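You operate a simulated robot arm through the tools that you are given. There is no shell and no other tool. Be economical: measure what you need, move in short steps, check, and stop when the job is done.

The job below is to be done with a simulated two-armed robot. You get a single attempt, and the scene is never put back.

JOB
Prime the bubble out through valve 20, then shut all valves.
Fine: open only the inlet valve with the bubble; the screen ends at PRIMED.

The check looks at the end state, three seconds after you hand in, the way a careful person would. Anything else that was tipped, shoved, dropped, spilled or broken makes it a failure.

ROBOT AND FRAMES
Two 7-joint arms with two-finger parallel grippers on one trunk, on a base that drives. Base frame: it is fixed to the floor where the robot stands at the start and does not move with it; the origin is under the middle of the robot, x ahead of it, y to its left, z up. Readings come in mm, rad, newtons and seconds.
The left shoulder is at the start at [70, 188, 1365], the right one opposite. With the tool pointing down near the work surface each hand reaches from about 180 to 760 mm from the robot's upright axis, wherever it stands, measured 20 degrees to its own side. Places, roughly: processor [700, -500, 1000]; valve seven [700, -400, 1200]; valve ten [700, -500, 1200]; valve three [700, -200, 1200]; valve twelve [700, -600, 1100]; valve twenty-four [600, -200, 1100]; valve twenty-one [700, -700, 900]; valve twenty-three [600, -100, 1100]; valve twenty-two [700, -800, 900]. Payload 3.91 kg a hand.
The tool frame of a hand sits at the grasp point between the pads (the TCP): z along the fingers, y along the line on which they close. The tips reach 30 mm beyond it. Largest opening 110 mm; finger width 20, thickness 10; the body of the gripper, 48 by 112 mm, starts 55 mm behind the TCP.
Orientation is that of the tool frame in the base frame, as a unit quaternion [x, y, z, w]. With the fingers straight down and closing along the base's y, the tool's x points along the base's -x, its y along +y and its z along -z.

CONTROLS
- The arms move only by the tool jog_arm. It takes "left_moves", "right_moves" or both (then of equal length, played together; a hand with none holds still); each is a list of rows, each a list of 7 numbers: the shift along the tool's x, y, z in units of 100 mm (1.0 is 100 mm), then the turn, a rotation vector about the tool's x, y, z in units of 120 degrees (1.0 is 120 degrees), then the gripper command, from -1 (fully open) to 1 (shut), values between in proportion. In form: [[dx, dy, dz, wx, wy, wz, gripper], ...]. A call has 1 to 8 rows; each row is the pose to reach, as a shift and turn from the pose commanded when the call began, along the tool's axes at that moment. A call with a number of a shift or a turn outside -1 to 1 is refused whole. A row lasts 0.2 s, in which the tool goes at most 50 mm and 0.15 rad; a call with a longer step from one row to the next is refused whole, and so is a gripper value outside its range. A pose out of reach is approached as far as the arm can. The call stops where the force on the tool passes 90 N (or 10 N more than at its start, if that is more) or the arm is blocked; 0.2 s more then pass. The fingers move at their own pace (about 72 mm/s each) and stop on an object; they squeeze with about 32 N. The grip force told is the motor's: it shows also when the fingers shut on nothing. Time passes only in rows, and 0.2 s behind the last, so rows that repeat a pose let the fingers close. It gives the time, the measured TCP pose, the force on the tool (base axes), the opening and the grip force at its end, in the units of the frame above (readings bear some noise), with the torque about the TCP (base axes, N m) and any sound that the robot's microphone picked up.
- Cameras (640 x 400 px; columns grow to the right, rows downward): "scene" is now at [121, -42.4, 1584.2]; the picture's right is [-0.51, -0.86, -0.00], its down [-0.57, 0.34, -0.75] and it looks along [0.64, -0.38, -0.66] (base axes); focal length 228 px, centre (320, 200). "left" rides on the left gripper at [72, -17, -103] in its tool frame; the picture's right is [0.23, 0.97, 0.00], its down [-0.76, 0.18, -0.62] and it looks along [-0.61, 0.14, 0.78] (tool axes); focal length 222 px, centre (320, 200). "right" rides on the right gripper at [72, 17, -103] in its tool frame; the picture's right is [-0.23, 0.97, 0.00], its down [-0.76, -0.18, -0.62] and it looks along [-0.61, -0.14, 0.78] (tool axes); focal length 222 px, centre (320, 200). There is no depth. A picture from a camera that has moved, and an enlarged one, comes with that camera's place and axes in the base frame and with its lens.
- get_image(camera): a new picture of that camera. The clock stands still meanwhile.
- raise_lower(by): slides the trunk up (or, below 0, down) by that many mm; the arms and the scene camera ride with it, the base frame stays. It gives what a move gives, with no picture.
- drive_base(legs): drives the robot by 1 to 6 legs, each [ahead, turn to the left] in mm and rad, along the robot's own axes; the way and the turn of a leg run together, so that a leg with both is an arc; at most 1500 mm and 3.142 rad a leg. The arms and the cameras ride along, it lands a little off, and it stops where it bumps. It gives what a move gives.
- pan_tilt(pan, tilt): turns the head with the scene camera to pan (to the left, within 1.501 rad either way) and tilt (down, from -0.506 to 1.204), counted from straight ahead of the robot. It gives what a move gives.
- zoom(camera, box): a new picture of the part [left, top, right, bottom] of that camera's present view, enlarged. The clock stands still meanwhile.
- close_job(): hands the job in; it is judged then, once.

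Go step by step. Nothing tells you exact positions but the pictures and the camera data: compare them with the known pose of the tool, close in by small moves and look again before you grip or let go. The budget is 120 turns and 88 pictures, counting those below and the enlarged ones. Unless the task says otherwise, let go and move clear before handing in, and close with one line.

The tools are called after ">>>" as a command line: name --argument value ..., lists and objects as JSON in quotes. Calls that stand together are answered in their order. jog_arm: Moves the arms, as the interface text tells. Its arguments: {"type":"object","properties":{"left_moves":{"type":"array"},"right_moves":{"type":"array"}},"required":[]} The other tools are called the same way: raise_lower (by) slides the trunk up or down; drive_base (legs) drives the base; pan_tilt (pan, tilt) turns the head that bears the scene camera; get_image (camera) takes a picture; zoom (camera, box) takes an enlarged picture of a part of a camera's view; close_job () hands the job in.

At the start:

```text
t: 0.0
left_position: [453.6, -62.9, 1364.3]
left_tool_rot: [0.001, 1.0, -0.001, 0.0]
left_force: [-0.5, 0.2, 0.7]
left_wrist_torque: [0.02, 0.0, -0.03]
left_width: 109.9
left_grip_force: 0.1
right_position: [360.0, -410.3, 1413.9]
right_tool_rot: [0.0, 1.0, 0.0, 0.001]
right_force: [0.5, -0.5, -0.1]
right_wrist_torque: [-0.04, -0.02, -0.01]
right_width: 110.1
right_grip_force: 0.1
trunk travel left (down, up): [-875.0, 65.0]
robot x, y, heading: [2.8, 2.6, -0.006]
head pan, tilt: [-0.531, 0.726]
```

scene: 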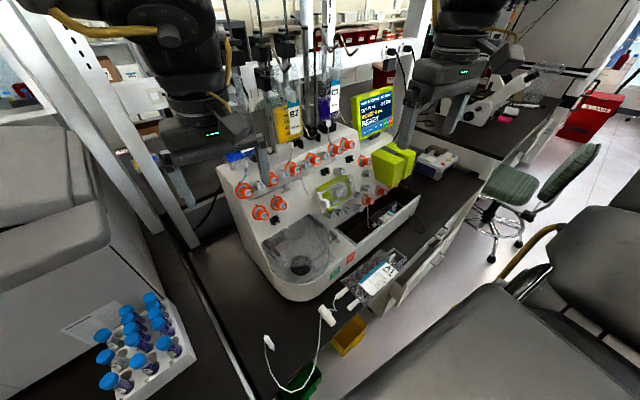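
right: 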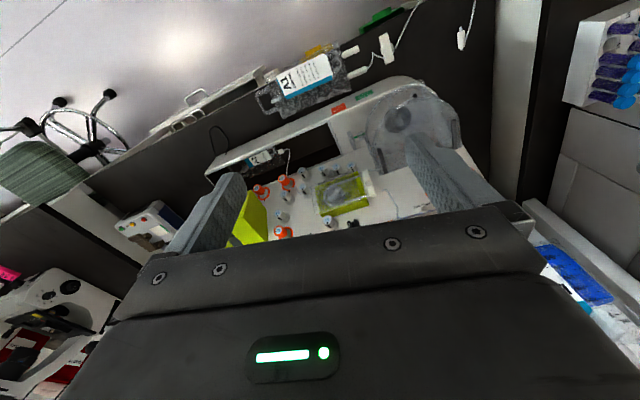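
left: 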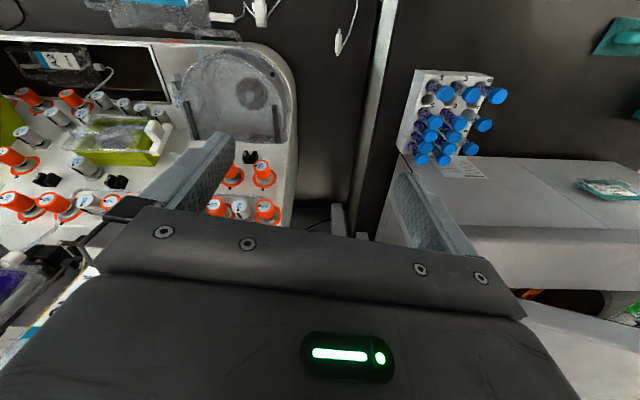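

I see a cell processor with many valve knobs, a screen reading READY, and bags hanging above. I'll zoom in on the panel and the screen to read labels.

>>> zoom --camera "scene" --box '[220, 120, 420, 245]'

>>> zoom --camera "scene" --box '[340, 75, 404, 145]'

>>> zoom --camera "left" --box '[0, 80, 290, 260]'

```text
3.20 times, centred on (320, 182) of scene
camera zoom: at [121.0, -42.4, 1584.2], right [-0.51, -0.86, 0.0], down [-0.57, 0.34, -0.75], along [0.64, -0.38, -0.66], focal length 728 px, centre (320, 256)
```

zoom: 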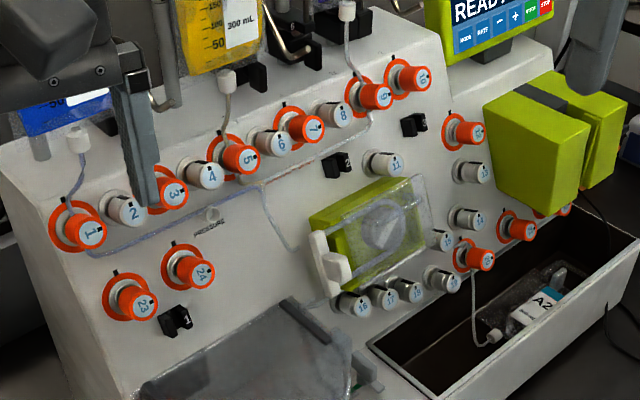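

```text
5.71 times, centred on (372, 110) of scene
camera zoom: at [121.0, -42.4, 1584.2], right [-0.51, -0.86, 0.0], down [-0.57, 0.34, -0.75], along [0.64, -0.38, -0.66], focal length 1300 px, centre (23, 714)
```

zoom: 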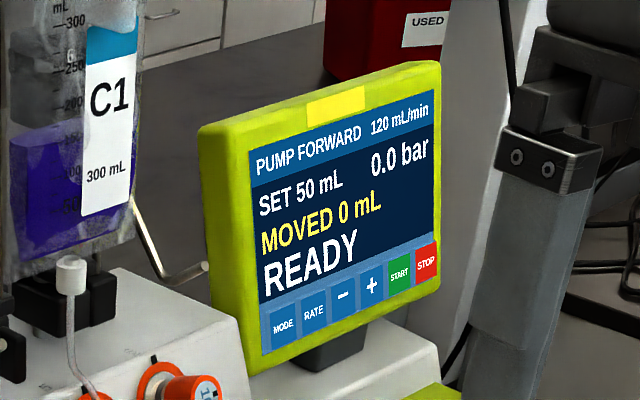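

```text
2.21 times, centred on (145, 170) of left
camera zoom: at [380.1, -78.6, 1467.9], right [-0.23, 0.97, 0.0], down [0.76, 0.18, 0.62], along [0.61, 0.14, -0.78], focal length 490 px, centre (706, 266)
```

zoom: 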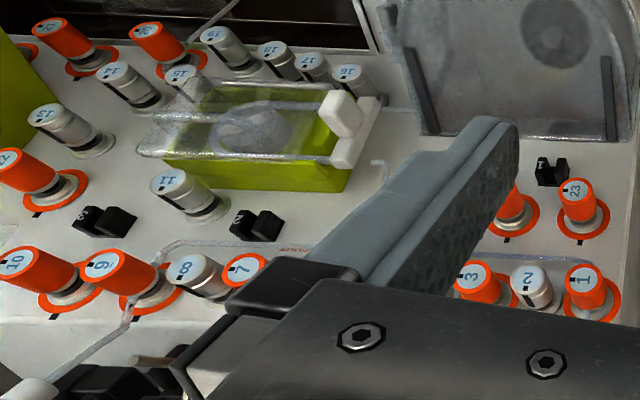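

The knobs each carry a pointer mark and the orange-ringed ones seem to be those in use. I'll zoom on the tubing for the bubble and the pointer states.

>>> zoom --camera "scene" --box '[228, 140, 308, 190]'

>>> zoom --camera "scene" --box '[288, 130, 368, 180]'

>>> zoom --camera "scene" --box '[340, 150, 420, 240]'

>>> zoom --camera "scene" --box '[215, 40, 355, 150]'

```text
8.00 times, centred on (268, 165) of scene
camera zoom: at [121.0, -42.4, 1584.2], right [-0.51, -0.86, 0.0], down [-0.57, 0.34, -0.75], along [0.64, -0.38, -0.66], focal length 1820 px, centre (736, 480)
```

zoom: 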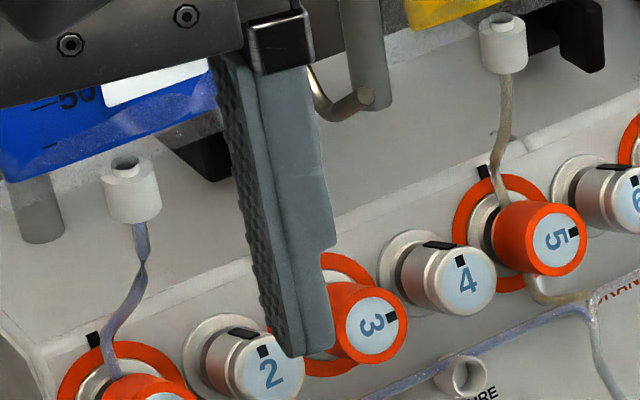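

```text
8.00 times, centred on (328, 155) of scene
camera zoom: at [121.0, -42.4, 1584.2], right [-0.51, -0.86, 0.0], down [-0.57, 0.34, -0.75], along [0.64, -0.38, -0.66], focal length 1820 px, centre (256, 560)
```

zoom: 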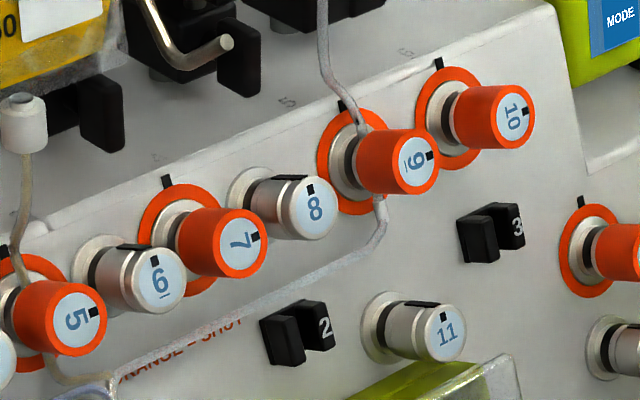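

```text
4.44 times, centred on (380, 195) of scene
camera zoom: at [121.0, -42.4, 1584.2], right [-0.51, -0.86, 0.0], down [-0.57, 0.34, -0.75], along [0.64, -0.38, -0.66], focal length 1011 px, centre (53, 222)
```

zoom: 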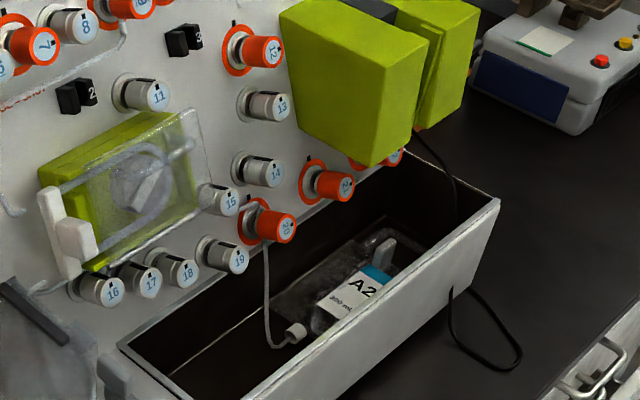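

```text
3.64 times, centred on (285, 95) of scene
camera zoom: at [121.0, -42.4, 1584.2], right [-0.51, -0.86, 0.0], down [-0.57, 0.34, -0.75], along [0.64, -0.38, -0.66], focal length 827 px, centre (447, 582)
```

zoom: 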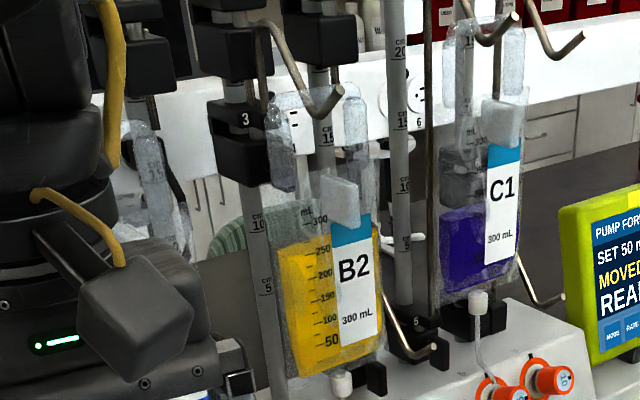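

"ORANGE = SHUT" is printed on the panel. I triangulate valve 1 at about [651,-119,1171], valve 5 at [681,-293,1174], valve 9 at [712,-472,1179] and valve 20 at [631,-602,932]. The left hand blocks the view, so I draw it back and look again.

>>> jog_arm --left_moves '[[0.4, 0.3, -0.1, 0, 0, 0, -1], [0.8, 0.6, -0.2, 0, 0, 0, -1], [1.0, 0.9, -0.2, 0, 0, 0, -1], [1.0, 1.0, -0.2, 0, 0, 0, -1]]' --right_moves '[[0.4, 0, -0.1, 0, 0, 0, -1], [0.8, 0, -0.2, 0, 0, 0, -1], [1.0, 0, -0.3, 0, 0, 0, -1], [1.0, 0, -0.3, 0, 0, 0, -1]]'

>>> zoom --camera "scene" --box '[220, 120, 420, 245]'

>>> get_image --camera "scene"

```text
refused: row 1 steps farther than a row can; nothing moved
```

```text
3.20 times, centred on (320, 182) of scene
camera zoom: at [121.0, -42.4, 1584.2], right [-0.51, -0.86, 0.0], down [-0.57, 0.34, -0.75], along [0.64, -0.38, -0.66], focal length 728 px, centre (320, 256)
```

zoom: 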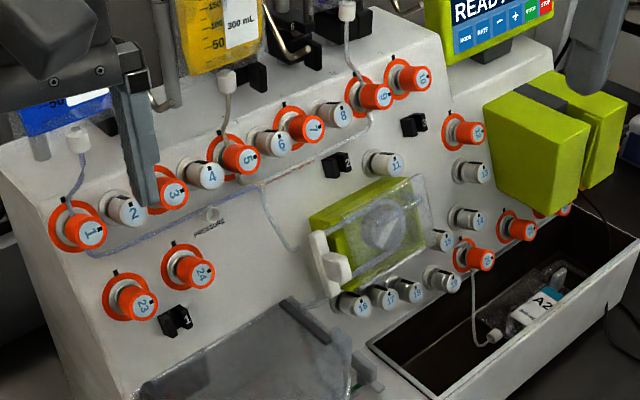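

```text
76 pictures are left
camera scene: at [121.0, -42.4, 1584.2], right [-0.51, -0.86, 0.0], down [-0.57, 0.34, -0.75], along [0.64, -0.38, -0.66], focal length 228 px, centre (320, 200)
```

scene: 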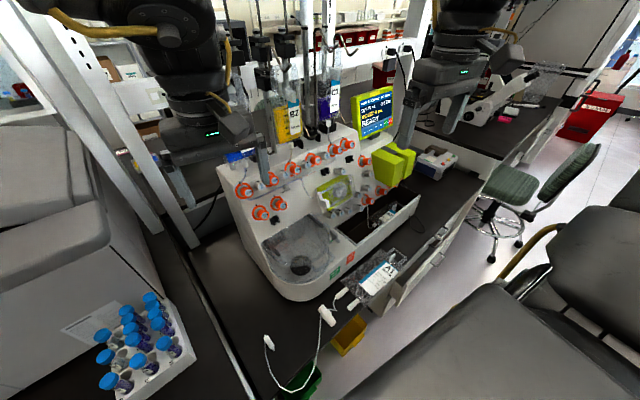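

The step was refused for being too long, so nothing moved. I'll repeat it with smaller steps and look only afterwards.

>>> jog_arm --left_moves '[[0.35, 0.3, -0.1, 0, 0, 0, -1], [0.65, 0.6, -0.2, 0, 0, 0, -1], [0.9, 0.9, -0.2, 0, 0, 0, -1], [1.0, 1.0, -0.2, 0, 0, 0, -1]]' --right_moves '[[0.35, 0, -0.1, 0, 0, 0, -1], [0.7, 0, -0.2, 0, 0, 0, -1], [1.0, 0, -0.3, 0, 0, 0, -1], [1.0, 0, -0.3, 0, 0, 0, -1]]'

```text
t: 1.0
left_position: [354.0, 37.4, 1383.7]
left_tool_rot: [0.0, 1.0, 0.0, 0.0]
left_force: [0.4, 0.1, 0.3]
left_wrist_torque: [0.02, 0.0, 0.0]
left_width: 110.2
left_grip_force: 0.0
right_position: [262.6, -410.1, 1443.6]
right_tool_rot: [0.0, 1.0, 0.0, -0.002]
right_force: [-0.2, -0.3, -0.6]
right_wrist_torque: [0.02, 0.02, 0.0]
right_width: 110.0
right_grip_force: 0.0
trunk travel left (down, up): [-875.0, 65.0]
robot x, y, heading: [-0.2, 0.8, -0.001]
head pan, tilt: [-0.531, 0.726]
```

Both hands are drawn back. Now I look closely at the tubes and the panel.

>>> zoom --camera "scene" --box '[215, 130, 315, 200]'

>>> zoom --camera "scene" --box '[290, 110, 370, 180]'

>>> get_image --camera "left"

>>> get_image --camera "right"

```text
5.71 times, centred on (265, 165) of scene
camera zoom: at [122.3, -42.0, 1584.1], right [-0.51, -0.86, 0.0], down [-0.57, 0.34, -0.75], along [0.64, -0.38, -0.66], focal length 1300 px, centre (634, 400)
```

zoom: 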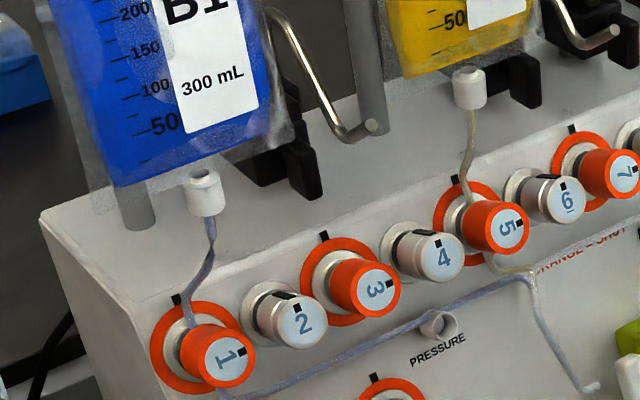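

```text
5.71 times, centred on (330, 145) of scene
camera zoom: at [122.3, -42.0, 1584.1], right [-0.51, -0.86, 0.0], down [-0.57, 0.34, -0.75], along [0.64, -0.38, -0.66], focal length 1300 px, centre (263, 514)
```

zoom: 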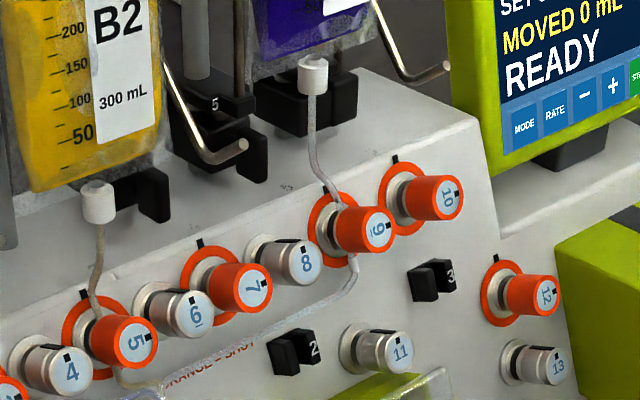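

```text
73 pictures are left
camera left: at [280.6, 21.5, 1486.9], right [-0.23, 0.97, 0.0], down [0.76, 0.18, 0.62], along [0.61, 0.14, -0.78], focal length 222 px, centre (320, 200)
```

left: 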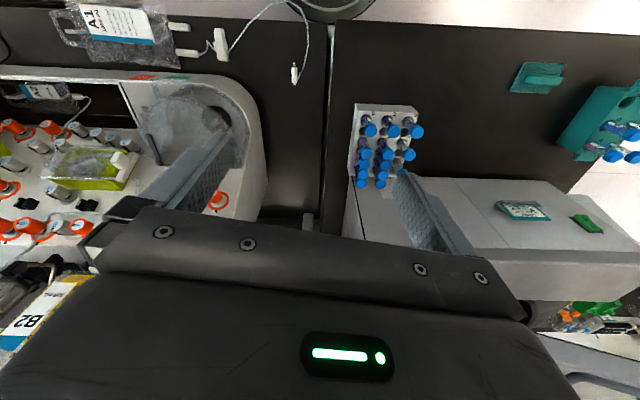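

```text
72 pictures are left
camera right: at [189.6, -393.0, 1546.8], right [0.23, 0.97, 0.0], down [0.76, -0.18, 0.62], along [0.61, -0.14, -0.78], focal length 222 px, centre (320, 200)
```

right: 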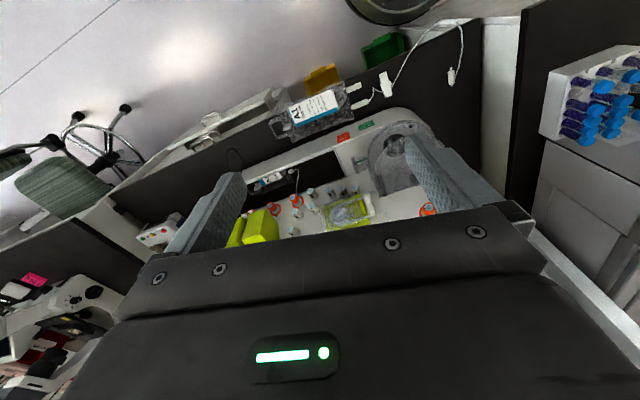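

The tubes of valves 1, 5 and 9 come from the hanging bags B1 (blue), B2 (yellow) and C1 (purple). I need a closer look for the bubble, so I bring the right hand towards the panel tilted along its normal.

>>> jog_arm --right_moves '[[-0.2, 0, 0.07, 0, -0.06, 0, -1], [-0.4, 0, 0.14, 0, -0.12, 0, -1], [-0.6, 0, 0.21, 0, -0.18, 0, -1], [-0.8, 0, 0.28, 0, -0.24, 0, -1], [-1.0, 0, 0.35, 0, -0.3, 0, -1]]'

>>> jog_arm --right_moves '[[-0.3, 0, 0.26, 0, 0, 0, -1], [-0.6, 0, 0.52, 0, 0, 0, -1], [-0.9, 0, 0.79, 0, 0, 0, -1], [-0.9, 0, 0.79, 0, 0, 0, -1]]'

>>> get_image --camera "right"

```text
t: 2.2
left_position: [352.2, 33.9, 1382.5]
left_tool_rot: [-0.001, 1.0, 0.001, 0.0]
left_force: [-0.6, -0.7, 0.1]
left_wrist_torque: [0.02, 0.02, 0.01]
left_width: 110.2
left_grip_force: 0.1
right_position: [361.4, -411.9, 1409.4]
right_tool_rot: [0.001, 0.951, 0.0, 0.31]
right_force: [1.0, 0.2, 0.4]
right_wrist_torque: [0.02, -0.01, -0.01]
right_width: 109.8
right_grip_force: 0.0
trunk travel left (down, up): [-875.0, 65.0]
robot x, y, heading: [-0.4, 2.1, 0.001]
head pan, tilt: [-0.531, 0.726]
```

```text
t: 3.2
left_position: [351.4, 38.2, 1384.8]
left_tool_rot: [-0.001, 1.0, 0.0, 0.0]
left_force: [-0.6, -0.1, 0.3]
left_wrist_torque: [0.03, -0.03, -0.04]
left_width: 110.2
left_grip_force: 0.0
right_position: [478.3, -409.9, 1399.2]
right_tool_rot: [-0.001, 0.951, 0.001, 0.31]
right_force: [-0.1, -0.9, -0.6]
right_wrist_torque: [0.0, 0.0, -0.04]
right_width: 109.7
right_grip_force: 0.1
trunk travel left (down, up): [-875.0, 65.0]
robot x, y, heading: [-1.5, 4.8, -0.003]
head pan, tilt: [-0.531, 0.726]
```

```text
71 pictures are left
camera right: at [359.2, -392.3, 1438.4], right [0.18, 0.97, 0.13], down [0.25, -0.18, 0.95], along [0.95, -0.14, -0.27], focal length 222 px, centre (320, 200)
```

right: 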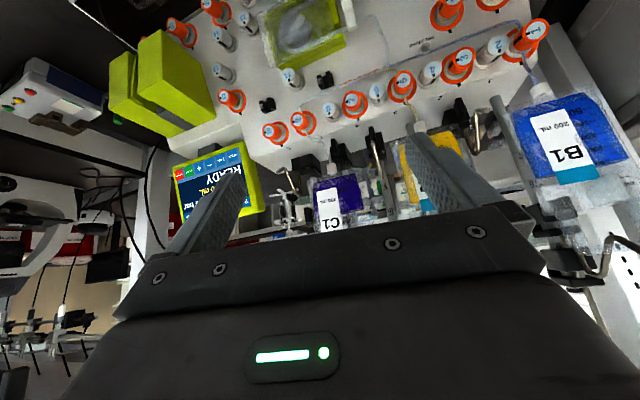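

The right wrist view shows the whole panel, upside down. I zoom in on the three inlet tubes.

>>> zoom --camera "right" --box '[250, 70, 410, 190]'

>>> zoom --camera "right" --box '[380, 0, 580, 130]'

```text
3.33 times, centred on (330, 130) of right
camera zoom: at [359.2, -392.3, 1438.4], right [0.18, 0.97, 0.13], down [0.25, -0.18, 0.95], along [0.95, -0.14, -0.27], focal length 740 px, centre (287, 433)
```

zoom: 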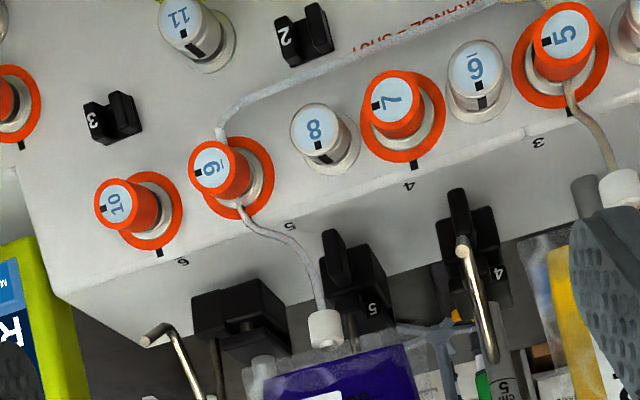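

```text
3.08 times, centred on (480, 65) of right
camera zoom: at [359.2, -392.3, 1438.4], right [0.18, 0.97, 0.13], down [0.25, -0.18, 0.95], along [0.95, -0.14, -0.27], focal length 684 px, centre (-172, 615)
```

zoom: 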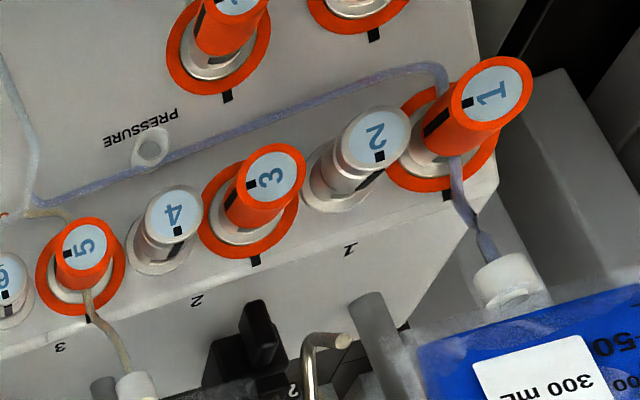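

Zoom looks genuinely resolved, so I zoom tight on each tube section.

>>> zoom --camera "right" --box '[300, 112, 344, 160]'

>>> zoom --camera "right" --box '[390, 85, 440, 125]'

>>> zoom --camera "right" --box '[510, 35, 560, 105]'

>>> zoom --camera "right" --box '[300, 50, 420, 110]'

```text
8.33 times, centred on (322, 136) of right
camera zoom: at [359.2, -392.3, 1438.4], right [0.18, 0.97, 0.13], down [0.25, -0.18, 0.95], along [0.95, -0.14, -0.27], focal length 1851 px, centre (303, 733)
```

zoom: 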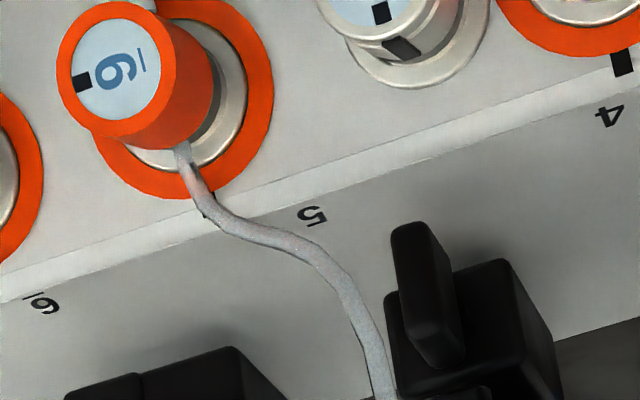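

```text
10.00 times, centred on (415, 105) of right
camera zoom: at [359.2, -392.3, 1438.4], right [0.18, 0.97, 0.13], down [0.25, -0.18, 0.95], along [0.95, -0.14, -0.27], focal length 2221 px, centre (-630, 1150)
```

zoom: 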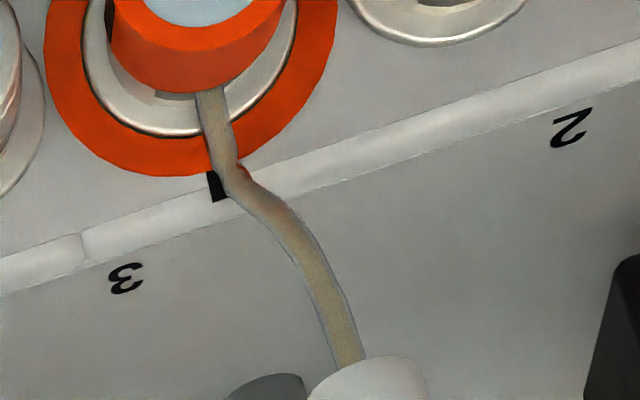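

```text
5.71 times, centred on (535, 70) of right
camera zoom: at [359.2, -392.3, 1438.4], right [0.18, 0.97, 0.13], down [0.25, -0.18, 0.95], along [0.95, -0.14, -0.27], focal length 1269 px, centre (-909, 943)
```

zoom: 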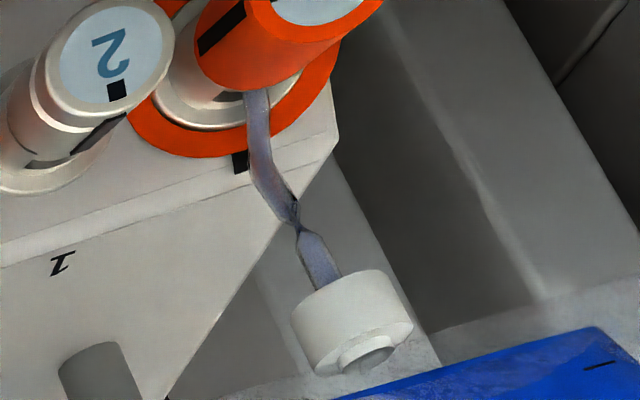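

```text
5.33 times, centred on (360, 80) of right
camera zoom: at [359.2, -392.3, 1438.4], right [0.18, 0.97, 0.13], down [0.25, -0.18, 0.95], along [0.95, -0.14, -0.27], focal length 1185 px, centre (107, 840)
```

zoom: 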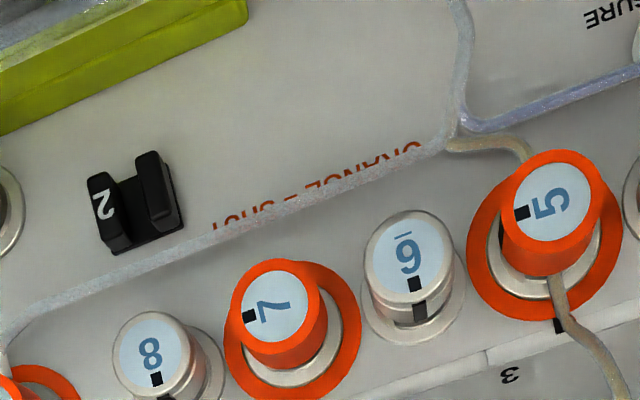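

Tubes 1 and 5 have a tint of their liquids (tube 1 has a pinch), while tube 9 looks colourless, as if holding air. I check more tightly from both cameras before deciding.

>>> zoom --camera "scene" --box '[320, 118, 364, 172]'

>>> zoom --camera "right" --box '[296, 85, 344, 165]'

>>> zoom --camera "right" --box '[200, 0, 400, 110]'

```text
7.41 times, centred on (342, 145) of scene
camera zoom: at [119.8, -42.2, 1584.3], right [-0.51, -0.86, 0.0], down [-0.57, 0.34, -0.75], along [0.65, -0.38, -0.66], focal length 1685 px, centre (157, 607)
```

zoom: 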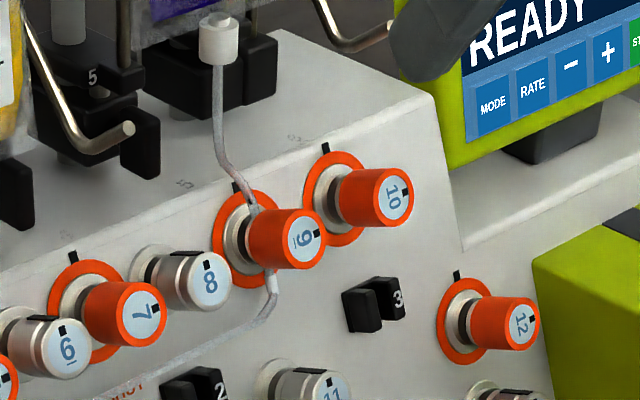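

```text
5.00 times, centred on (320, 125) of right
camera zoom: at [359.2, -392.3, 1438.4], right [0.18, 0.97, 0.13], down [0.25, -0.18, 0.95], along [0.95, -0.14, -0.27], focal length 1111 px, centre (320, 575)
```

zoom: 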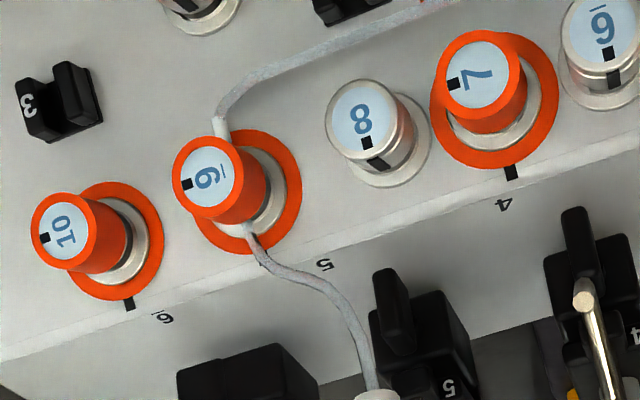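

```text
3.20 times, centred on (300, 55) of right
camera zoom: at [359.2, -392.3, 1438.4], right [0.18, 0.97, 0.13], down [0.25, -0.18, 0.95], along [0.95, -0.14, -0.27], focal length 711 px, centre (384, 664)
```

zoom: 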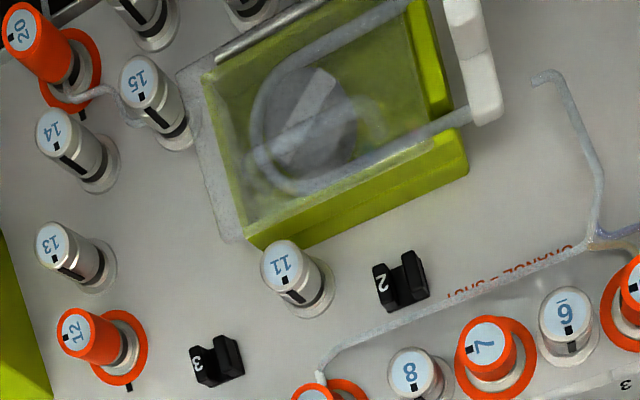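

The tube of valve 9 (bag C1) is colourless while the other two carry their liquid's tint, so the bubble's inlet is valve 9. By triangulation, cap 9 is at about [701,-463,1187], and 20 at about [623,-593,943], with panel normal about [-0.905,-0.183,0.385]. Open means the pointer goes from 3 o'clock up to the 12 o'clock tick. I now align the right tool with the valve axis.

>>> jog_arm --right_moves '[[0.014, -0.08, 0.19, 0, -0.0523, 0, -1], [0.028, -0.16, 0.38, 0, -0.1046, 0, -1], [0.042, -0.24, 0.57, 0, -0.157, 0, -1], [0.056, -0.32, 0.76, 0, -0.2093, 0, -1], [0.07, -0.4, 0.945, 0, -0.2617, 0, -1]]'

>>> jog_arm --right_moves '[[0.16, -0.1, 0.23, -0.029, 0, -0.0122, -0.6], [0.32, -0.2, 0.46, -0.058, 0, -0.0244, -0.2], [0.473, -0.3, 0.685, -0.0877, 0, -0.0366, 0.0]]'

>>> jog_arm --right_moves '[[0, 0, 0, 0, 0, -0.063, 0], [0, 0, 0, 0, 0, -0.125, 0], [0, 0, 0, 0, 0, -0.188, 0], [0, 0, 0, 0, 0, -0.25, 0], [0, 0, 0, 0, 0, -0.313, 0], [0, 0, 0, 0, 0, -0.375, 0]]'

>>> get_image --camera "right"

>>> get_image --camera "scene"

```text
t: 4.4
left_position: [352.7, 33.6, 1383.5]
left_tool_rot: [0.0, 1.0, 0.002, 0.0]
left_force: [0.2, -0.7, 0.2]
left_wrist_torque: [0.05, 0.01, 0.0]
left_width: 110.0
left_grip_force: 0.1
right_position: [529.4, -453.2, 1316.1]
right_tool_rot: [0.001, 0.831, 0.0, 0.556]
right_force: [0.0, -0.1, 0.0]
right_wrist_torque: [0.0, 0.0, 0.0]
right_width: 110.2
right_grip_force: 0.1
trunk travel left (down, up): [-875.0, 65.0]
robot x, y, heading: [-0.2, 0.7, -0.001]
head pan, tilt: [-0.531, 0.726]
```

```text
t: 5.2
left_position: [352.0, 36.3, 1384.1]
left_tool_rot: [0.0, 1.0, -0.001, 0.0]
left_force: [-0.4, -0.2, 0.0]
left_wrist_torque: [-0.02, 0.0, 0.06]
left_width: 109.9
left_grip_force: 0.1
right_position: [576.6, -478.2, 1248.4]
right_tool_rot: [-0.083, 0.828, 0.055, 0.552]
right_force: [0.4, 0.3, -1.2]
right_wrist_torque: [-0.02, 0.01, -0.03]
right_width: 55.0
right_grip_force: 0.2
trunk travel left (down, up): [-875.0, 65.0]
robot x, y, heading: [-2.4, 4.1, 0.003]
head pan, tilt: [-0.531, 0.726]
```

```text
t: 6.6
left_position: [352.9, 36.8, 1383.6]
left_tool_rot: [0.0, 1.0, 0.0, 0.0]
left_force: [-0.7, 0.6, 0.6]
left_wrist_torque: [-0.02, 0.01, 0.03]
left_width: 110.0
left_grip_force: 0.0
right_position: [573.7, -479.0, 1247.8]
right_tool_rot: [-0.395, 0.733, -0.161, 0.531]
right_force: [-0.5, -0.8, -0.5]
right_wrist_torque: [-0.01, 0.0, 0.0]
right_width: 54.8
right_grip_force: 0.1
trunk travel left (down, up): [-875.0, 65.0]
robot x, y, heading: [-1.5, -1.9, -0.001]
head pan, tilt: [-0.531, 0.726]
```

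```text
61 pictures are left
camera right: at [465.0, -542.1, 1228.3], right [-0.37, 0.79, -0.49], down [-0.4, 0.34, 0.85], along [0.84, 0.51, 0.19], focal length 222 px, centre (320, 200)
```

right: 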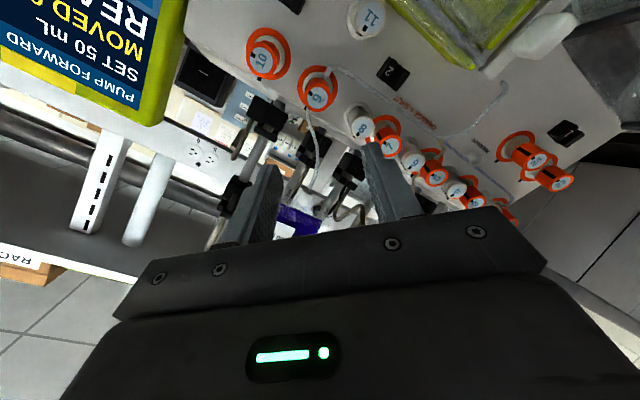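

```text
60 pictures are left
camera scene: at [121.0, -42.1, 1584.2], right [-0.51, -0.86, 0.0], down [-0.57, 0.34, -0.75], along [0.64, -0.38, -0.66], focal length 228 px, centre (320, 200)
```

scene: 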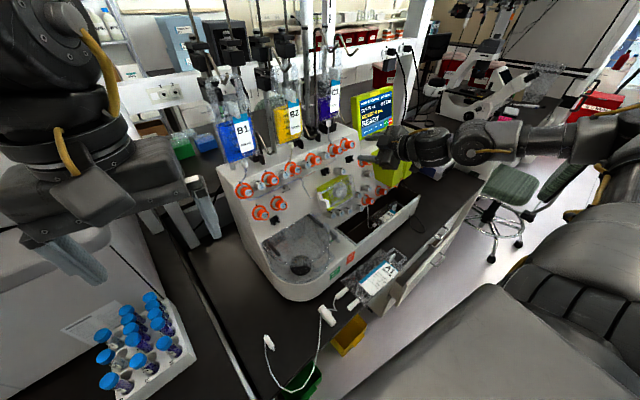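

The tool axis now matches the valve axis. Cap 9 refines to about [703,-463,1182], about 145 mm ahead and 15 mm along tool x. I move closer and re-check.

>>> jog_arm --right_moves '[[0.07, 0.0, 0.25, 0, 0, 0, 0], [0.147, 0.005, 0.5, 0, 0, 0, 0], [0.147, 0.005, 0.85, 0, 0, 0, 0], [0.147, 0.005, 0.85, 0, 0, 0, 0]]'

>>> get_image --camera "right"

>>> zoom --camera "scene" --box '[300, 120, 400, 190]'

```text
t: 7.6
left_position: [350.8, 36.6, 1384.5]
left_tool_rot: [0.0, 1.0, 0.001, 0.0]
left_force: [-0.5, 0.0, -0.7]
left_wrist_torque: [-0.04, 0.03, -0.03]
left_width: 110.1
left_grip_force: 0.1
right_position: [647.1, -475.9, 1205.2]
right_tool_rot: [-0.393, 0.733, -0.161, 0.531]
right_force: [0.4, 0.2, 0.5]
right_wrist_torque: [-0.01, -0.01, 0.01]
right_width: 54.8
right_grip_force: 0.0
trunk travel left (down, up): [-875.0, 65.0]
robot x, y, heading: [0.9, -2.0, 0.0]
head pan, tilt: [-0.531, 0.726]
```

```text
59 pictures are left
camera right: at [539.8, -538.1, 1185.3], right [-0.37, 0.79, -0.49], down [-0.4, 0.34, 0.85], along [0.84, 0.51, 0.19], focal length 222 px, centre (320, 200)
```

right: 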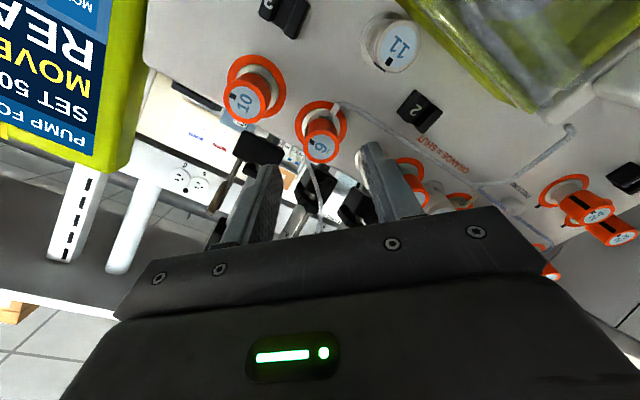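

```text
5.71 times, centred on (350, 155) of scene
camera zoom: at [120.5, -42.5, 1584.2], right [-0.51, -0.86, 0.0], down [-0.57, 0.34, -0.75], along [0.64, -0.38, -0.66], focal length 1300 px, centre (149, 457)
```

zoom: 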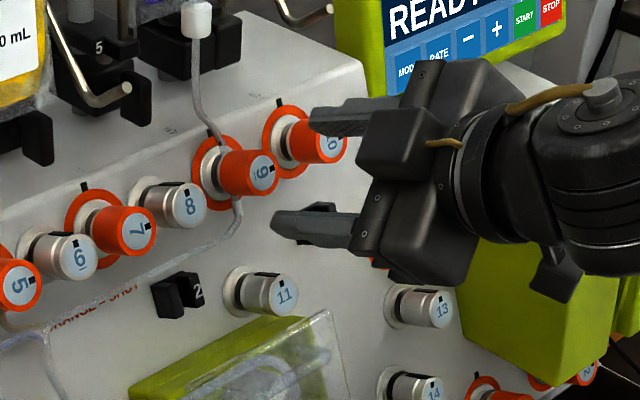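

The cap sits on the tool axis about 58 mm ahead, between the finger lines. I advance 46 mm with the fingers at 55 mm.

>>> jog_arm --right_moves '[[-0.015, 0, 0.16, 0, 0, 0, 0], [-0.015, 0, 0.32, 0, 0, 0, 0], [-0.015, 0, 0.46, 0, 0, 0, 0], [-0.015, 0, 0.46, 0, 0, 0, 0]]'

>>> get_image --camera "right"

>>> zoom --camera "scene" --box '[310, 125, 380, 180]'

```text
t: 8.6
left_position: [353.3, 36.5, 1384.1]
left_tool_rot: [0.0, 1.0, 0.0, 0.001]
left_force: [-0.5, 0.1, 0.8]
left_wrist_torque: [0.02, 0.02, 0.0]
left_width: 110.1
left_grip_force: 0.0
right_position: [690.8, -464.5, 1188.8]
right_tool_rot: [-0.394, 0.733, -0.16, 0.531]
right_force: [0.4, -0.1, 0.5]
right_wrist_torque: [0.04, -0.01, -0.01]
right_width: 55.1
right_grip_force: 0.0
trunk travel left (down, up): [-875.0, 65.0]
robot x, y, heading: [-0.7, 0.7, 0.01]
head pan, tilt: [-0.531, 0.726]
```

```text
57 pictures are left
camera right: at [581.6, -527.9, 1168.6], right [-0.37, 0.79, -0.49], down [-0.4, 0.34, 0.85], along [0.84, 0.51, 0.19], focal length 222 px, centre (320, 200)
```

right: 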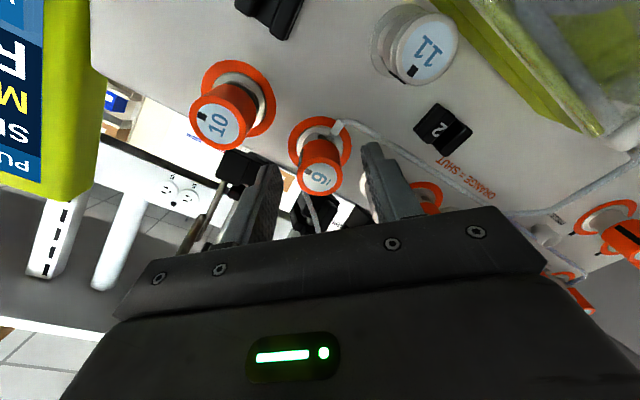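

```text
7.27 times, centred on (345, 152) of scene
camera zoom: at [121.1, -42.4, 1584.2], right [-0.51, -0.86, 0.0], down [-0.57, 0.34, -0.75], along [0.64, -0.38, -0.66], focal length 1655 px, centre (138, 546)
```

zoom: 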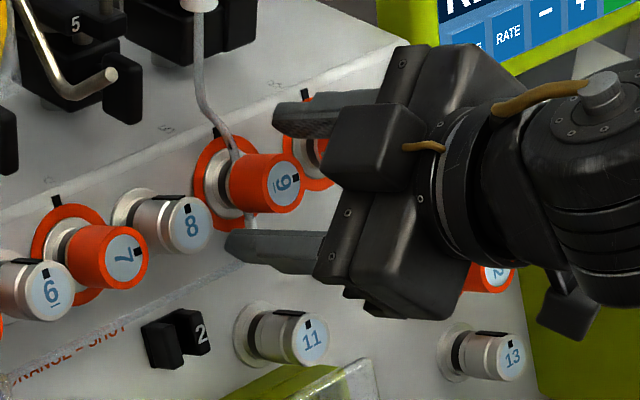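

The cap is on axis with about 14 mm to the TCP, so the tips overlap it by about 16 mm. I close the fingers on knob 9.

>>> jog_arm --right_moves '[[0, 0, 0.02, 0, 0, 0, 0.5], [0, 0, 0.02, 0, 0, 0, 1], [0, 0, 0.02, 0, 0, 0, 1], [0, 0, 0.02, 0, 0, 0, 1]]'

>>> get_image --camera "right"

```text
t: 9.6
left_position: [352.7, 37.1, 1383.1]
left_tool_rot: [0.0, 1.0, 0.0, 0.0]
left_force: [-0.2, 0.5, 0.2]
left_wrist_torque: [0.0, -0.01, -0.02]
left_width: 110.0
left_grip_force: 0.1
right_position: [693.5, -466.4, 1186.5]
right_tool_rot: [-0.393, 0.733, -0.16, 0.532]
right_force: [-2.6, 1.0, -1.7]
right_wrist_torque: [0.05, -0.5, -0.2]
right_width: 26.4
right_grip_force: 44.9
trunk travel left (down, up): [-875.0, 65.0]
robot x, y, heading: [1.0, -4.2, -0.007]
head pan, tilt: [-0.531, 0.726]
```

```text
55 pictures are left
camera right: at [582.9, -527.9, 1167.8], right [-0.37, 0.79, -0.49], down [-0.4, 0.34, 0.85], along [0.84, 0.51, 0.19], focal length 222 px, centre (320, 200)
```

right: 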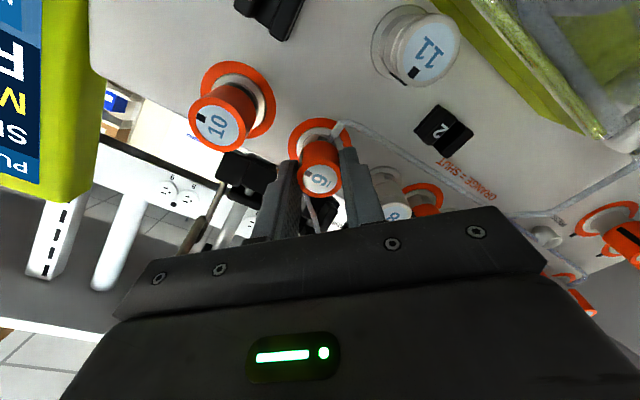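

The knob is gripped (26 mm wide). I turn it counter-clockwise as seen from the front (−z), first by 34°, and check that the grip holds.

>>> jog_arm --right_moves '[[0, 0, 0, 0, 0, -0.07, 1], [0, 0, 0, 0, 0, -0.14, 1], [0, 0, 0, 0, 0, -0.21, 1], [0, 0, 0, 0, 0, -0.28, 1]]'

>>> get_image --camera "right"

```text
t: 10.6
left_position: [351.8, 37.1, 1383.1]
left_tool_rot: [0.0, 1.0, 0.0, 0.001]
left_force: [0.3, 0.1, 0.1]
left_wrist_torque: [0.02, 0.0, -0.01]
left_width: 110.0
left_grip_force: 0.0
right_position: [692.7, -465.1, 1188.6]
right_tool_rot: [0.588, -0.588, 0.307, -0.462]
right_force: [-4.5, -0.6, -1.9]
right_wrist_torque: [0.16, 0.36, 0.55]
right_width: 26.4
right_grip_force: 45.1
trunk travel left (down, up): [-875.0, 65.0]
robot x, y, heading: [-0.6, 1.5, -0.002]
head pan, tilt: [-0.531, 0.726]
```

```text
54 pictures are left
camera right: at [600.8, -553.4, 1197.8], right [-0.43, 0.34, -0.84], down [-0.58, 0.61, 0.54], along [0.69, 0.72, -0.06], focal length 222 px, centre (320, 200)
```

right: 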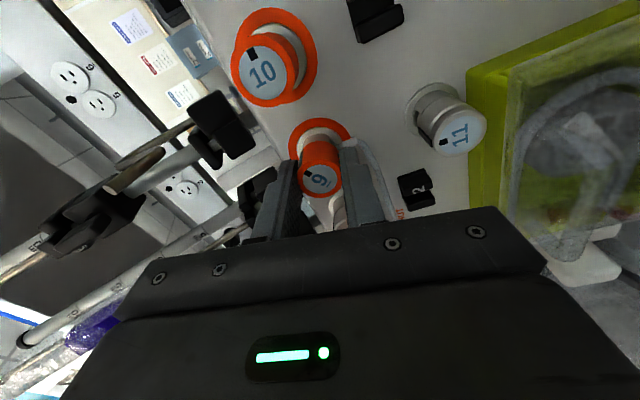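

The knob turns with the fingers. I carry on with the remaining 56°.

>>> jog_arm --right_moves '[[0, 0, 0, 0, 0, -0.07, 1], [0, 0, 0, 0, 0, -0.14, 1], [0, 0, 0, 0, 0, -0.21, 1], [0, 0, 0, 0, 0, -0.28, 1], [0, 0, 0, 0, 0, -0.35, 1], [0, 0, 0, 0, 0, -0.42, 1], [0, 0, 0, 0, 0, -0.47, 1], [0, 0, 0, 0, 0, -0.47, 1]]'

>>> get_image --camera "right"

>>> zoom --camera "scene" --box '[300, 80, 400, 190]'

```text
t: 12.4
left_position: [352.4, 36.9, 1383.4]
left_tool_rot: [0.001, 1.0, 0.0, 0.0]
left_force: [-1.2, -0.4, -0.1]
left_wrist_torque: [-0.03, -0.01, 0.02]
left_width: 109.7
left_grip_force: 0.0
right_position: [692.0, -465.3, 1188.1]
right_tool_rot: [0.796, -0.241, 0.489, -0.262]
right_force: [-5.1, 0.5, -3.9]
right_wrist_torque: [0.22, 0.74, -0.46]
right_width: 26.5
right_grip_force: 44.8
trunk travel left (down, up): [-875.0, 65.0]
robot x, y, heading: [2.3, 0.5, -0.0]
head pan, tilt: [-0.531, 0.726]
```

```text
53 pictures are left
camera right: at [626.4, -543.5, 1262.6], right [-0.22, -0.58, -0.78], down [-0.85, 0.51, -0.14], along [0.48, 0.64, -0.6], focal length 222 px, centre (320, 200)
```

right: 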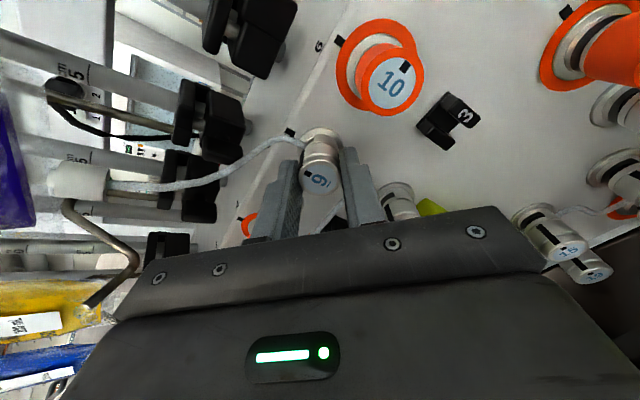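

```text
3.64 times, centred on (350, 135) of scene
camera zoom: at [120.5, -42.6, 1584.2], right [-0.51, -0.86, 0.0], down [-0.57, 0.34, -0.75], along [0.64, -0.38, -0.66], focal length 827 px, centre (211, 436)
```

zoom: 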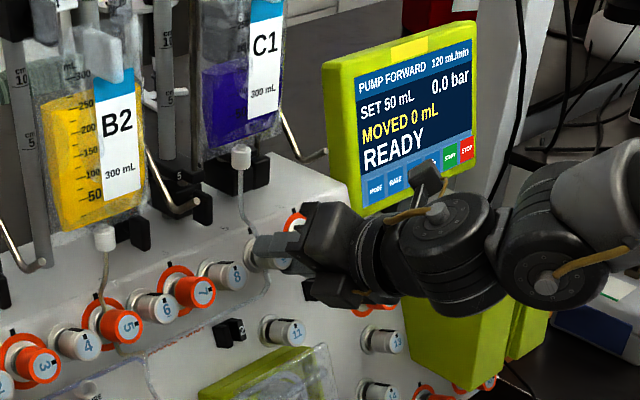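

Knob 9 has turned silver, so it is open, and its pointer is at the tick. I open the fingers just a little, because the tube is close by, and draw straight back.

>>> jog_arm --right_moves '[[0, 0, 0, 0, 0, 0, 0.35], [0, 0, 0, 0, 0, 0, 0.35], [0, 0, -0.15, 0, 0, 0, 0.35], [0, 0, -0.4, 0, 0, 0, 0.35], [0, 0, -0.7, 0, 0, 0, 0.35], [0, 0, -1.0, 0, 0, 0, 0.35]]'

>>> zoom --camera "scene" --box '[300, 80, 400, 190]'

```text
t: 13.8
left_position: [350.0, 34.6, 1384.5]
left_tool_rot: [0.0, 1.0, -0.001, 0.001]
left_force: [-0.9, -0.6, -0.4]
left_wrist_torque: [0.01, -0.05, -0.02]
left_width: 110.0
left_grip_force: 0.1
right_position: [602.1, -485.4, 1227.1]
right_tool_rot: [0.796, -0.24, 0.49, -0.263]
right_force: [-0.7, 0.0, 0.6]
right_wrist_torque: [0.01, 0.01, 0.01]
right_width: 35.6
right_grip_force: 0.0
trunk travel left (down, up): [-875.0, 65.0]
robot x, y, heading: [0.7, -0.2, 0.005]
head pan, tilt: [-0.531, 0.726]
```

```text
3.64 times, centred on (350, 135) of scene
camera zoom: at [118.6, -43.4, 1584.3], right [-0.51, -0.86, 0.0], down [-0.57, 0.34, -0.75], along [0.65, -0.38, -0.66], focal length 827 px, centre (211, 436)
```

zoom: 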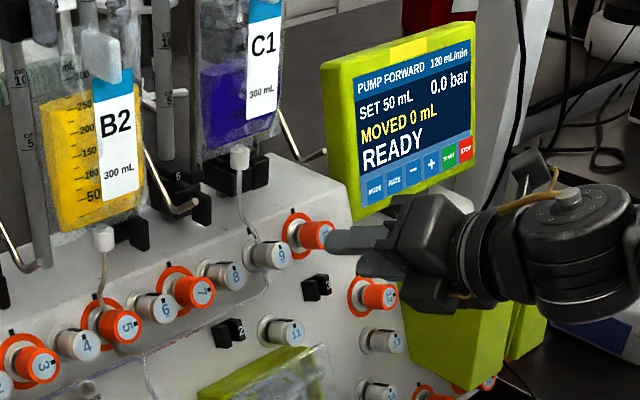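

Valve 9 is open. Next is valve 20, so I back off, roll the wrist back by 90° and raise the left arm before lowering the trunk.

>>> jog_arm --right_moves '[[0, 0, -0.2, 0, 0, 0.07, 0], [0, 0, -0.4, 0, 0, 0.14, 0], [0, 0, -0.6, 0, 0, 0.21, 0], [0, 0, -0.8, 0, 0, 0.28, 0], [0, 0, -1.0, 0, 0, 0.35, 0], [0, 0, -1.0, 0, 0, 0.42, 0], [0, 0, -1.0, 0, 0, 0.49, 0], [0, 0, -1.0, 0, 0, 0.56, 0]]' --left_moves '[[0, 0, -0.2, 0, 0, 0, -1], [0, 0, -0.4, 0, 0, 0, -1], [0, 0, -0.6, 0, 0, 0, -1], [0, 0, -0.8, 0, 0, 0, -1], [0, 0, -1.0, 0, 0, 0, -1], [0, 0, -1.0, 0, 0, 0, -1], [0, 0, -1.0, 0, 0, 0, -1], [0, 0, -1.0, 0, 0, 0, -1]]'

>>> jog_arm --right_moves '[[0, 0, 0, 0, 0, 0.065, 0], [0, 0, 0, 0, 0, 0.13, 0], [0, 0, 0, 0, 0, 0.19, 0], [0, 0, 0, 0, 0, 0.19, 0]]' --left_moves '[[0, 0, -0.25, 0, 0, 0, -1], [0, 0, -0.5, 0, 0, 0, -1], [0, 0, -0.75, 0, 0, 0, -1], [0, 0, -1.0, 0, 0, 0, -1]]'

>>> raise_lower --by -260

>>> get_image --camera "scene"

>>> get_image --camera "right"

```text
t: 15.6
left_position: [351.8, 36.8, 1485.2]
left_tool_rot: [0.0, 1.0, 0.0, 0.001]
left_force: [-0.6, -0.8, -0.2]
left_wrist_torque: [0.01, -0.04, 0.0]
left_width: 110.1
left_grip_force: 0.1
right_position: [511.1, -502.7, 1265.0]
right_tool_rot: [-0.528, 0.642, -0.262, 0.49]
right_force: [-0.5, 1.2, 0.4]
right_wrist_torque: [-0.01, 0.0, 0.06]
right_width: 55.1
right_grip_force: 0.0
trunk travel left (down, up): [-875.0, 65.0]
robot x, y, heading: [-0.2, -1.2, -0.005]
head pan, tilt: [-0.531, 0.726]
```

```text
t: 16.6
left_position: [350.3, 21.4, 1532.5]
left_tool_rot: [-0.001, 1.0, -0.002, 0.0]
left_force: [-0.7, -0.5, -0.2]
left_wrist_torque: [0.01, -0.04, -0.03]
left_width: 110.1
left_grip_force: 0.1
left hand out of reach, approached as far as the arm can: row 2, 3, 4
right_position: [512.8, -502.7, 1263.5]
right_tool_rot: [-0.393, 0.734, -0.158, 0.532]
right_force: [0.4, 0.3, 0.4]
right_wrist_torque: [0.01, 0.03, 0.0]
right_width: 54.8
right_grip_force: 0.1
trunk travel left (down, up): [-875.0, 65.0]
robot x, y, heading: [4.5, -2.3, -0.0]
head pan, tilt: [-0.531, 0.726]
```

```text
t: 19.3
left_position: [352.3, 22.9, 1272.6]
left_tool_rot: [-0.001, 1.0, -0.001, -0.001]
left_force: [-0.1, 0.2, 0.3]
left_wrist_torque: [0.0, 0.01, 0.01]
left_width: 110.1
left_grip_force: 0.0
right_position: [512.2, -501.2, 1005.0]
right_tool_rot: [-0.394, 0.733, -0.16, 0.531]
right_force: [0.3, 0.2, -0.2]
right_wrist_torque: [0.03, -0.02, 0.0]
right_width: 54.9
right_grip_force: 0.1
trunk travel left (down, up): [-615.0, 325.0]
robot x, y, heading: [1.5, -1.0, -0.0]
head pan, tilt: [-0.531, 0.726]
```

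```text
50 pictures are left
camera scene: at [120.9, -42.3, 1324.2], right [-0.51, -0.86, 0.0], down [-0.57, 0.34, -0.75], along [0.64, -0.38, -0.66], focal length 228 px, centre (320, 200)
```

scene: 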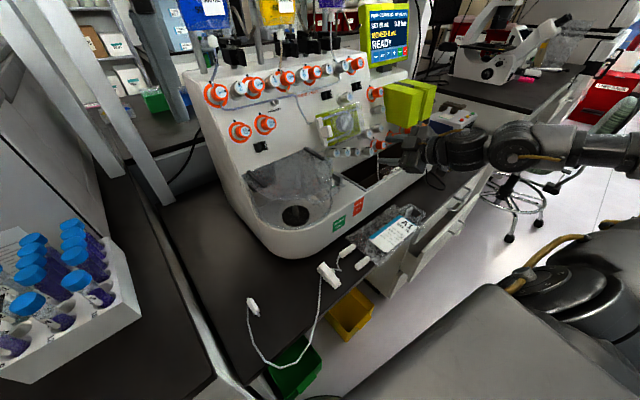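

```text
49 pictures are left
camera right: at [402.5, -564.3, 985.0], right [-0.37, 0.79, -0.49], down [-0.4, 0.34, 0.85], along [0.84, 0.51, 0.19], focal length 222 px, centre (320, 200)
```

right: 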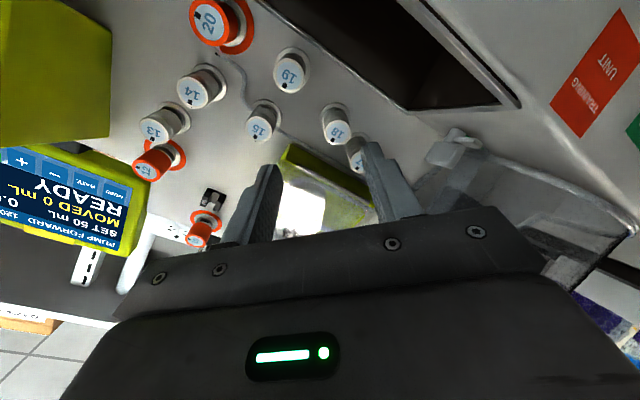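

Cap 20 is at about [627,-590,943], matching my earlier estimate. I check the clearance to the lime box just above it and to the tray.

>>> zoom --camera "scene" --box '[310, 70, 450, 200]'

```text
3.08 times, centred on (380, 135) of scene
camera zoom: at [120.9, -42.3, 1324.2], right [-0.51, -0.86, 0.0], down [-0.57, 0.34, -0.75], along [0.64, -0.38, -0.66], focal length 700 px, centre (135, 400)
```

zoom: 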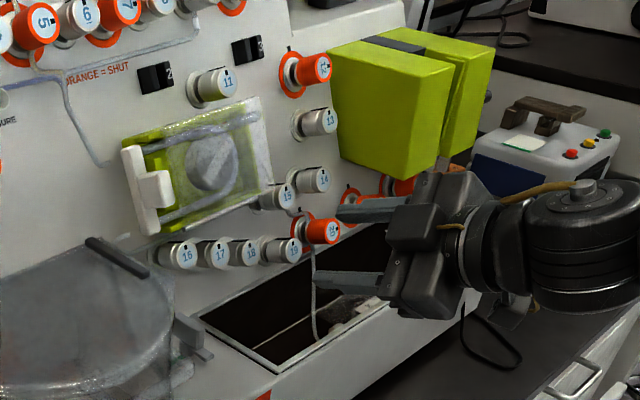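

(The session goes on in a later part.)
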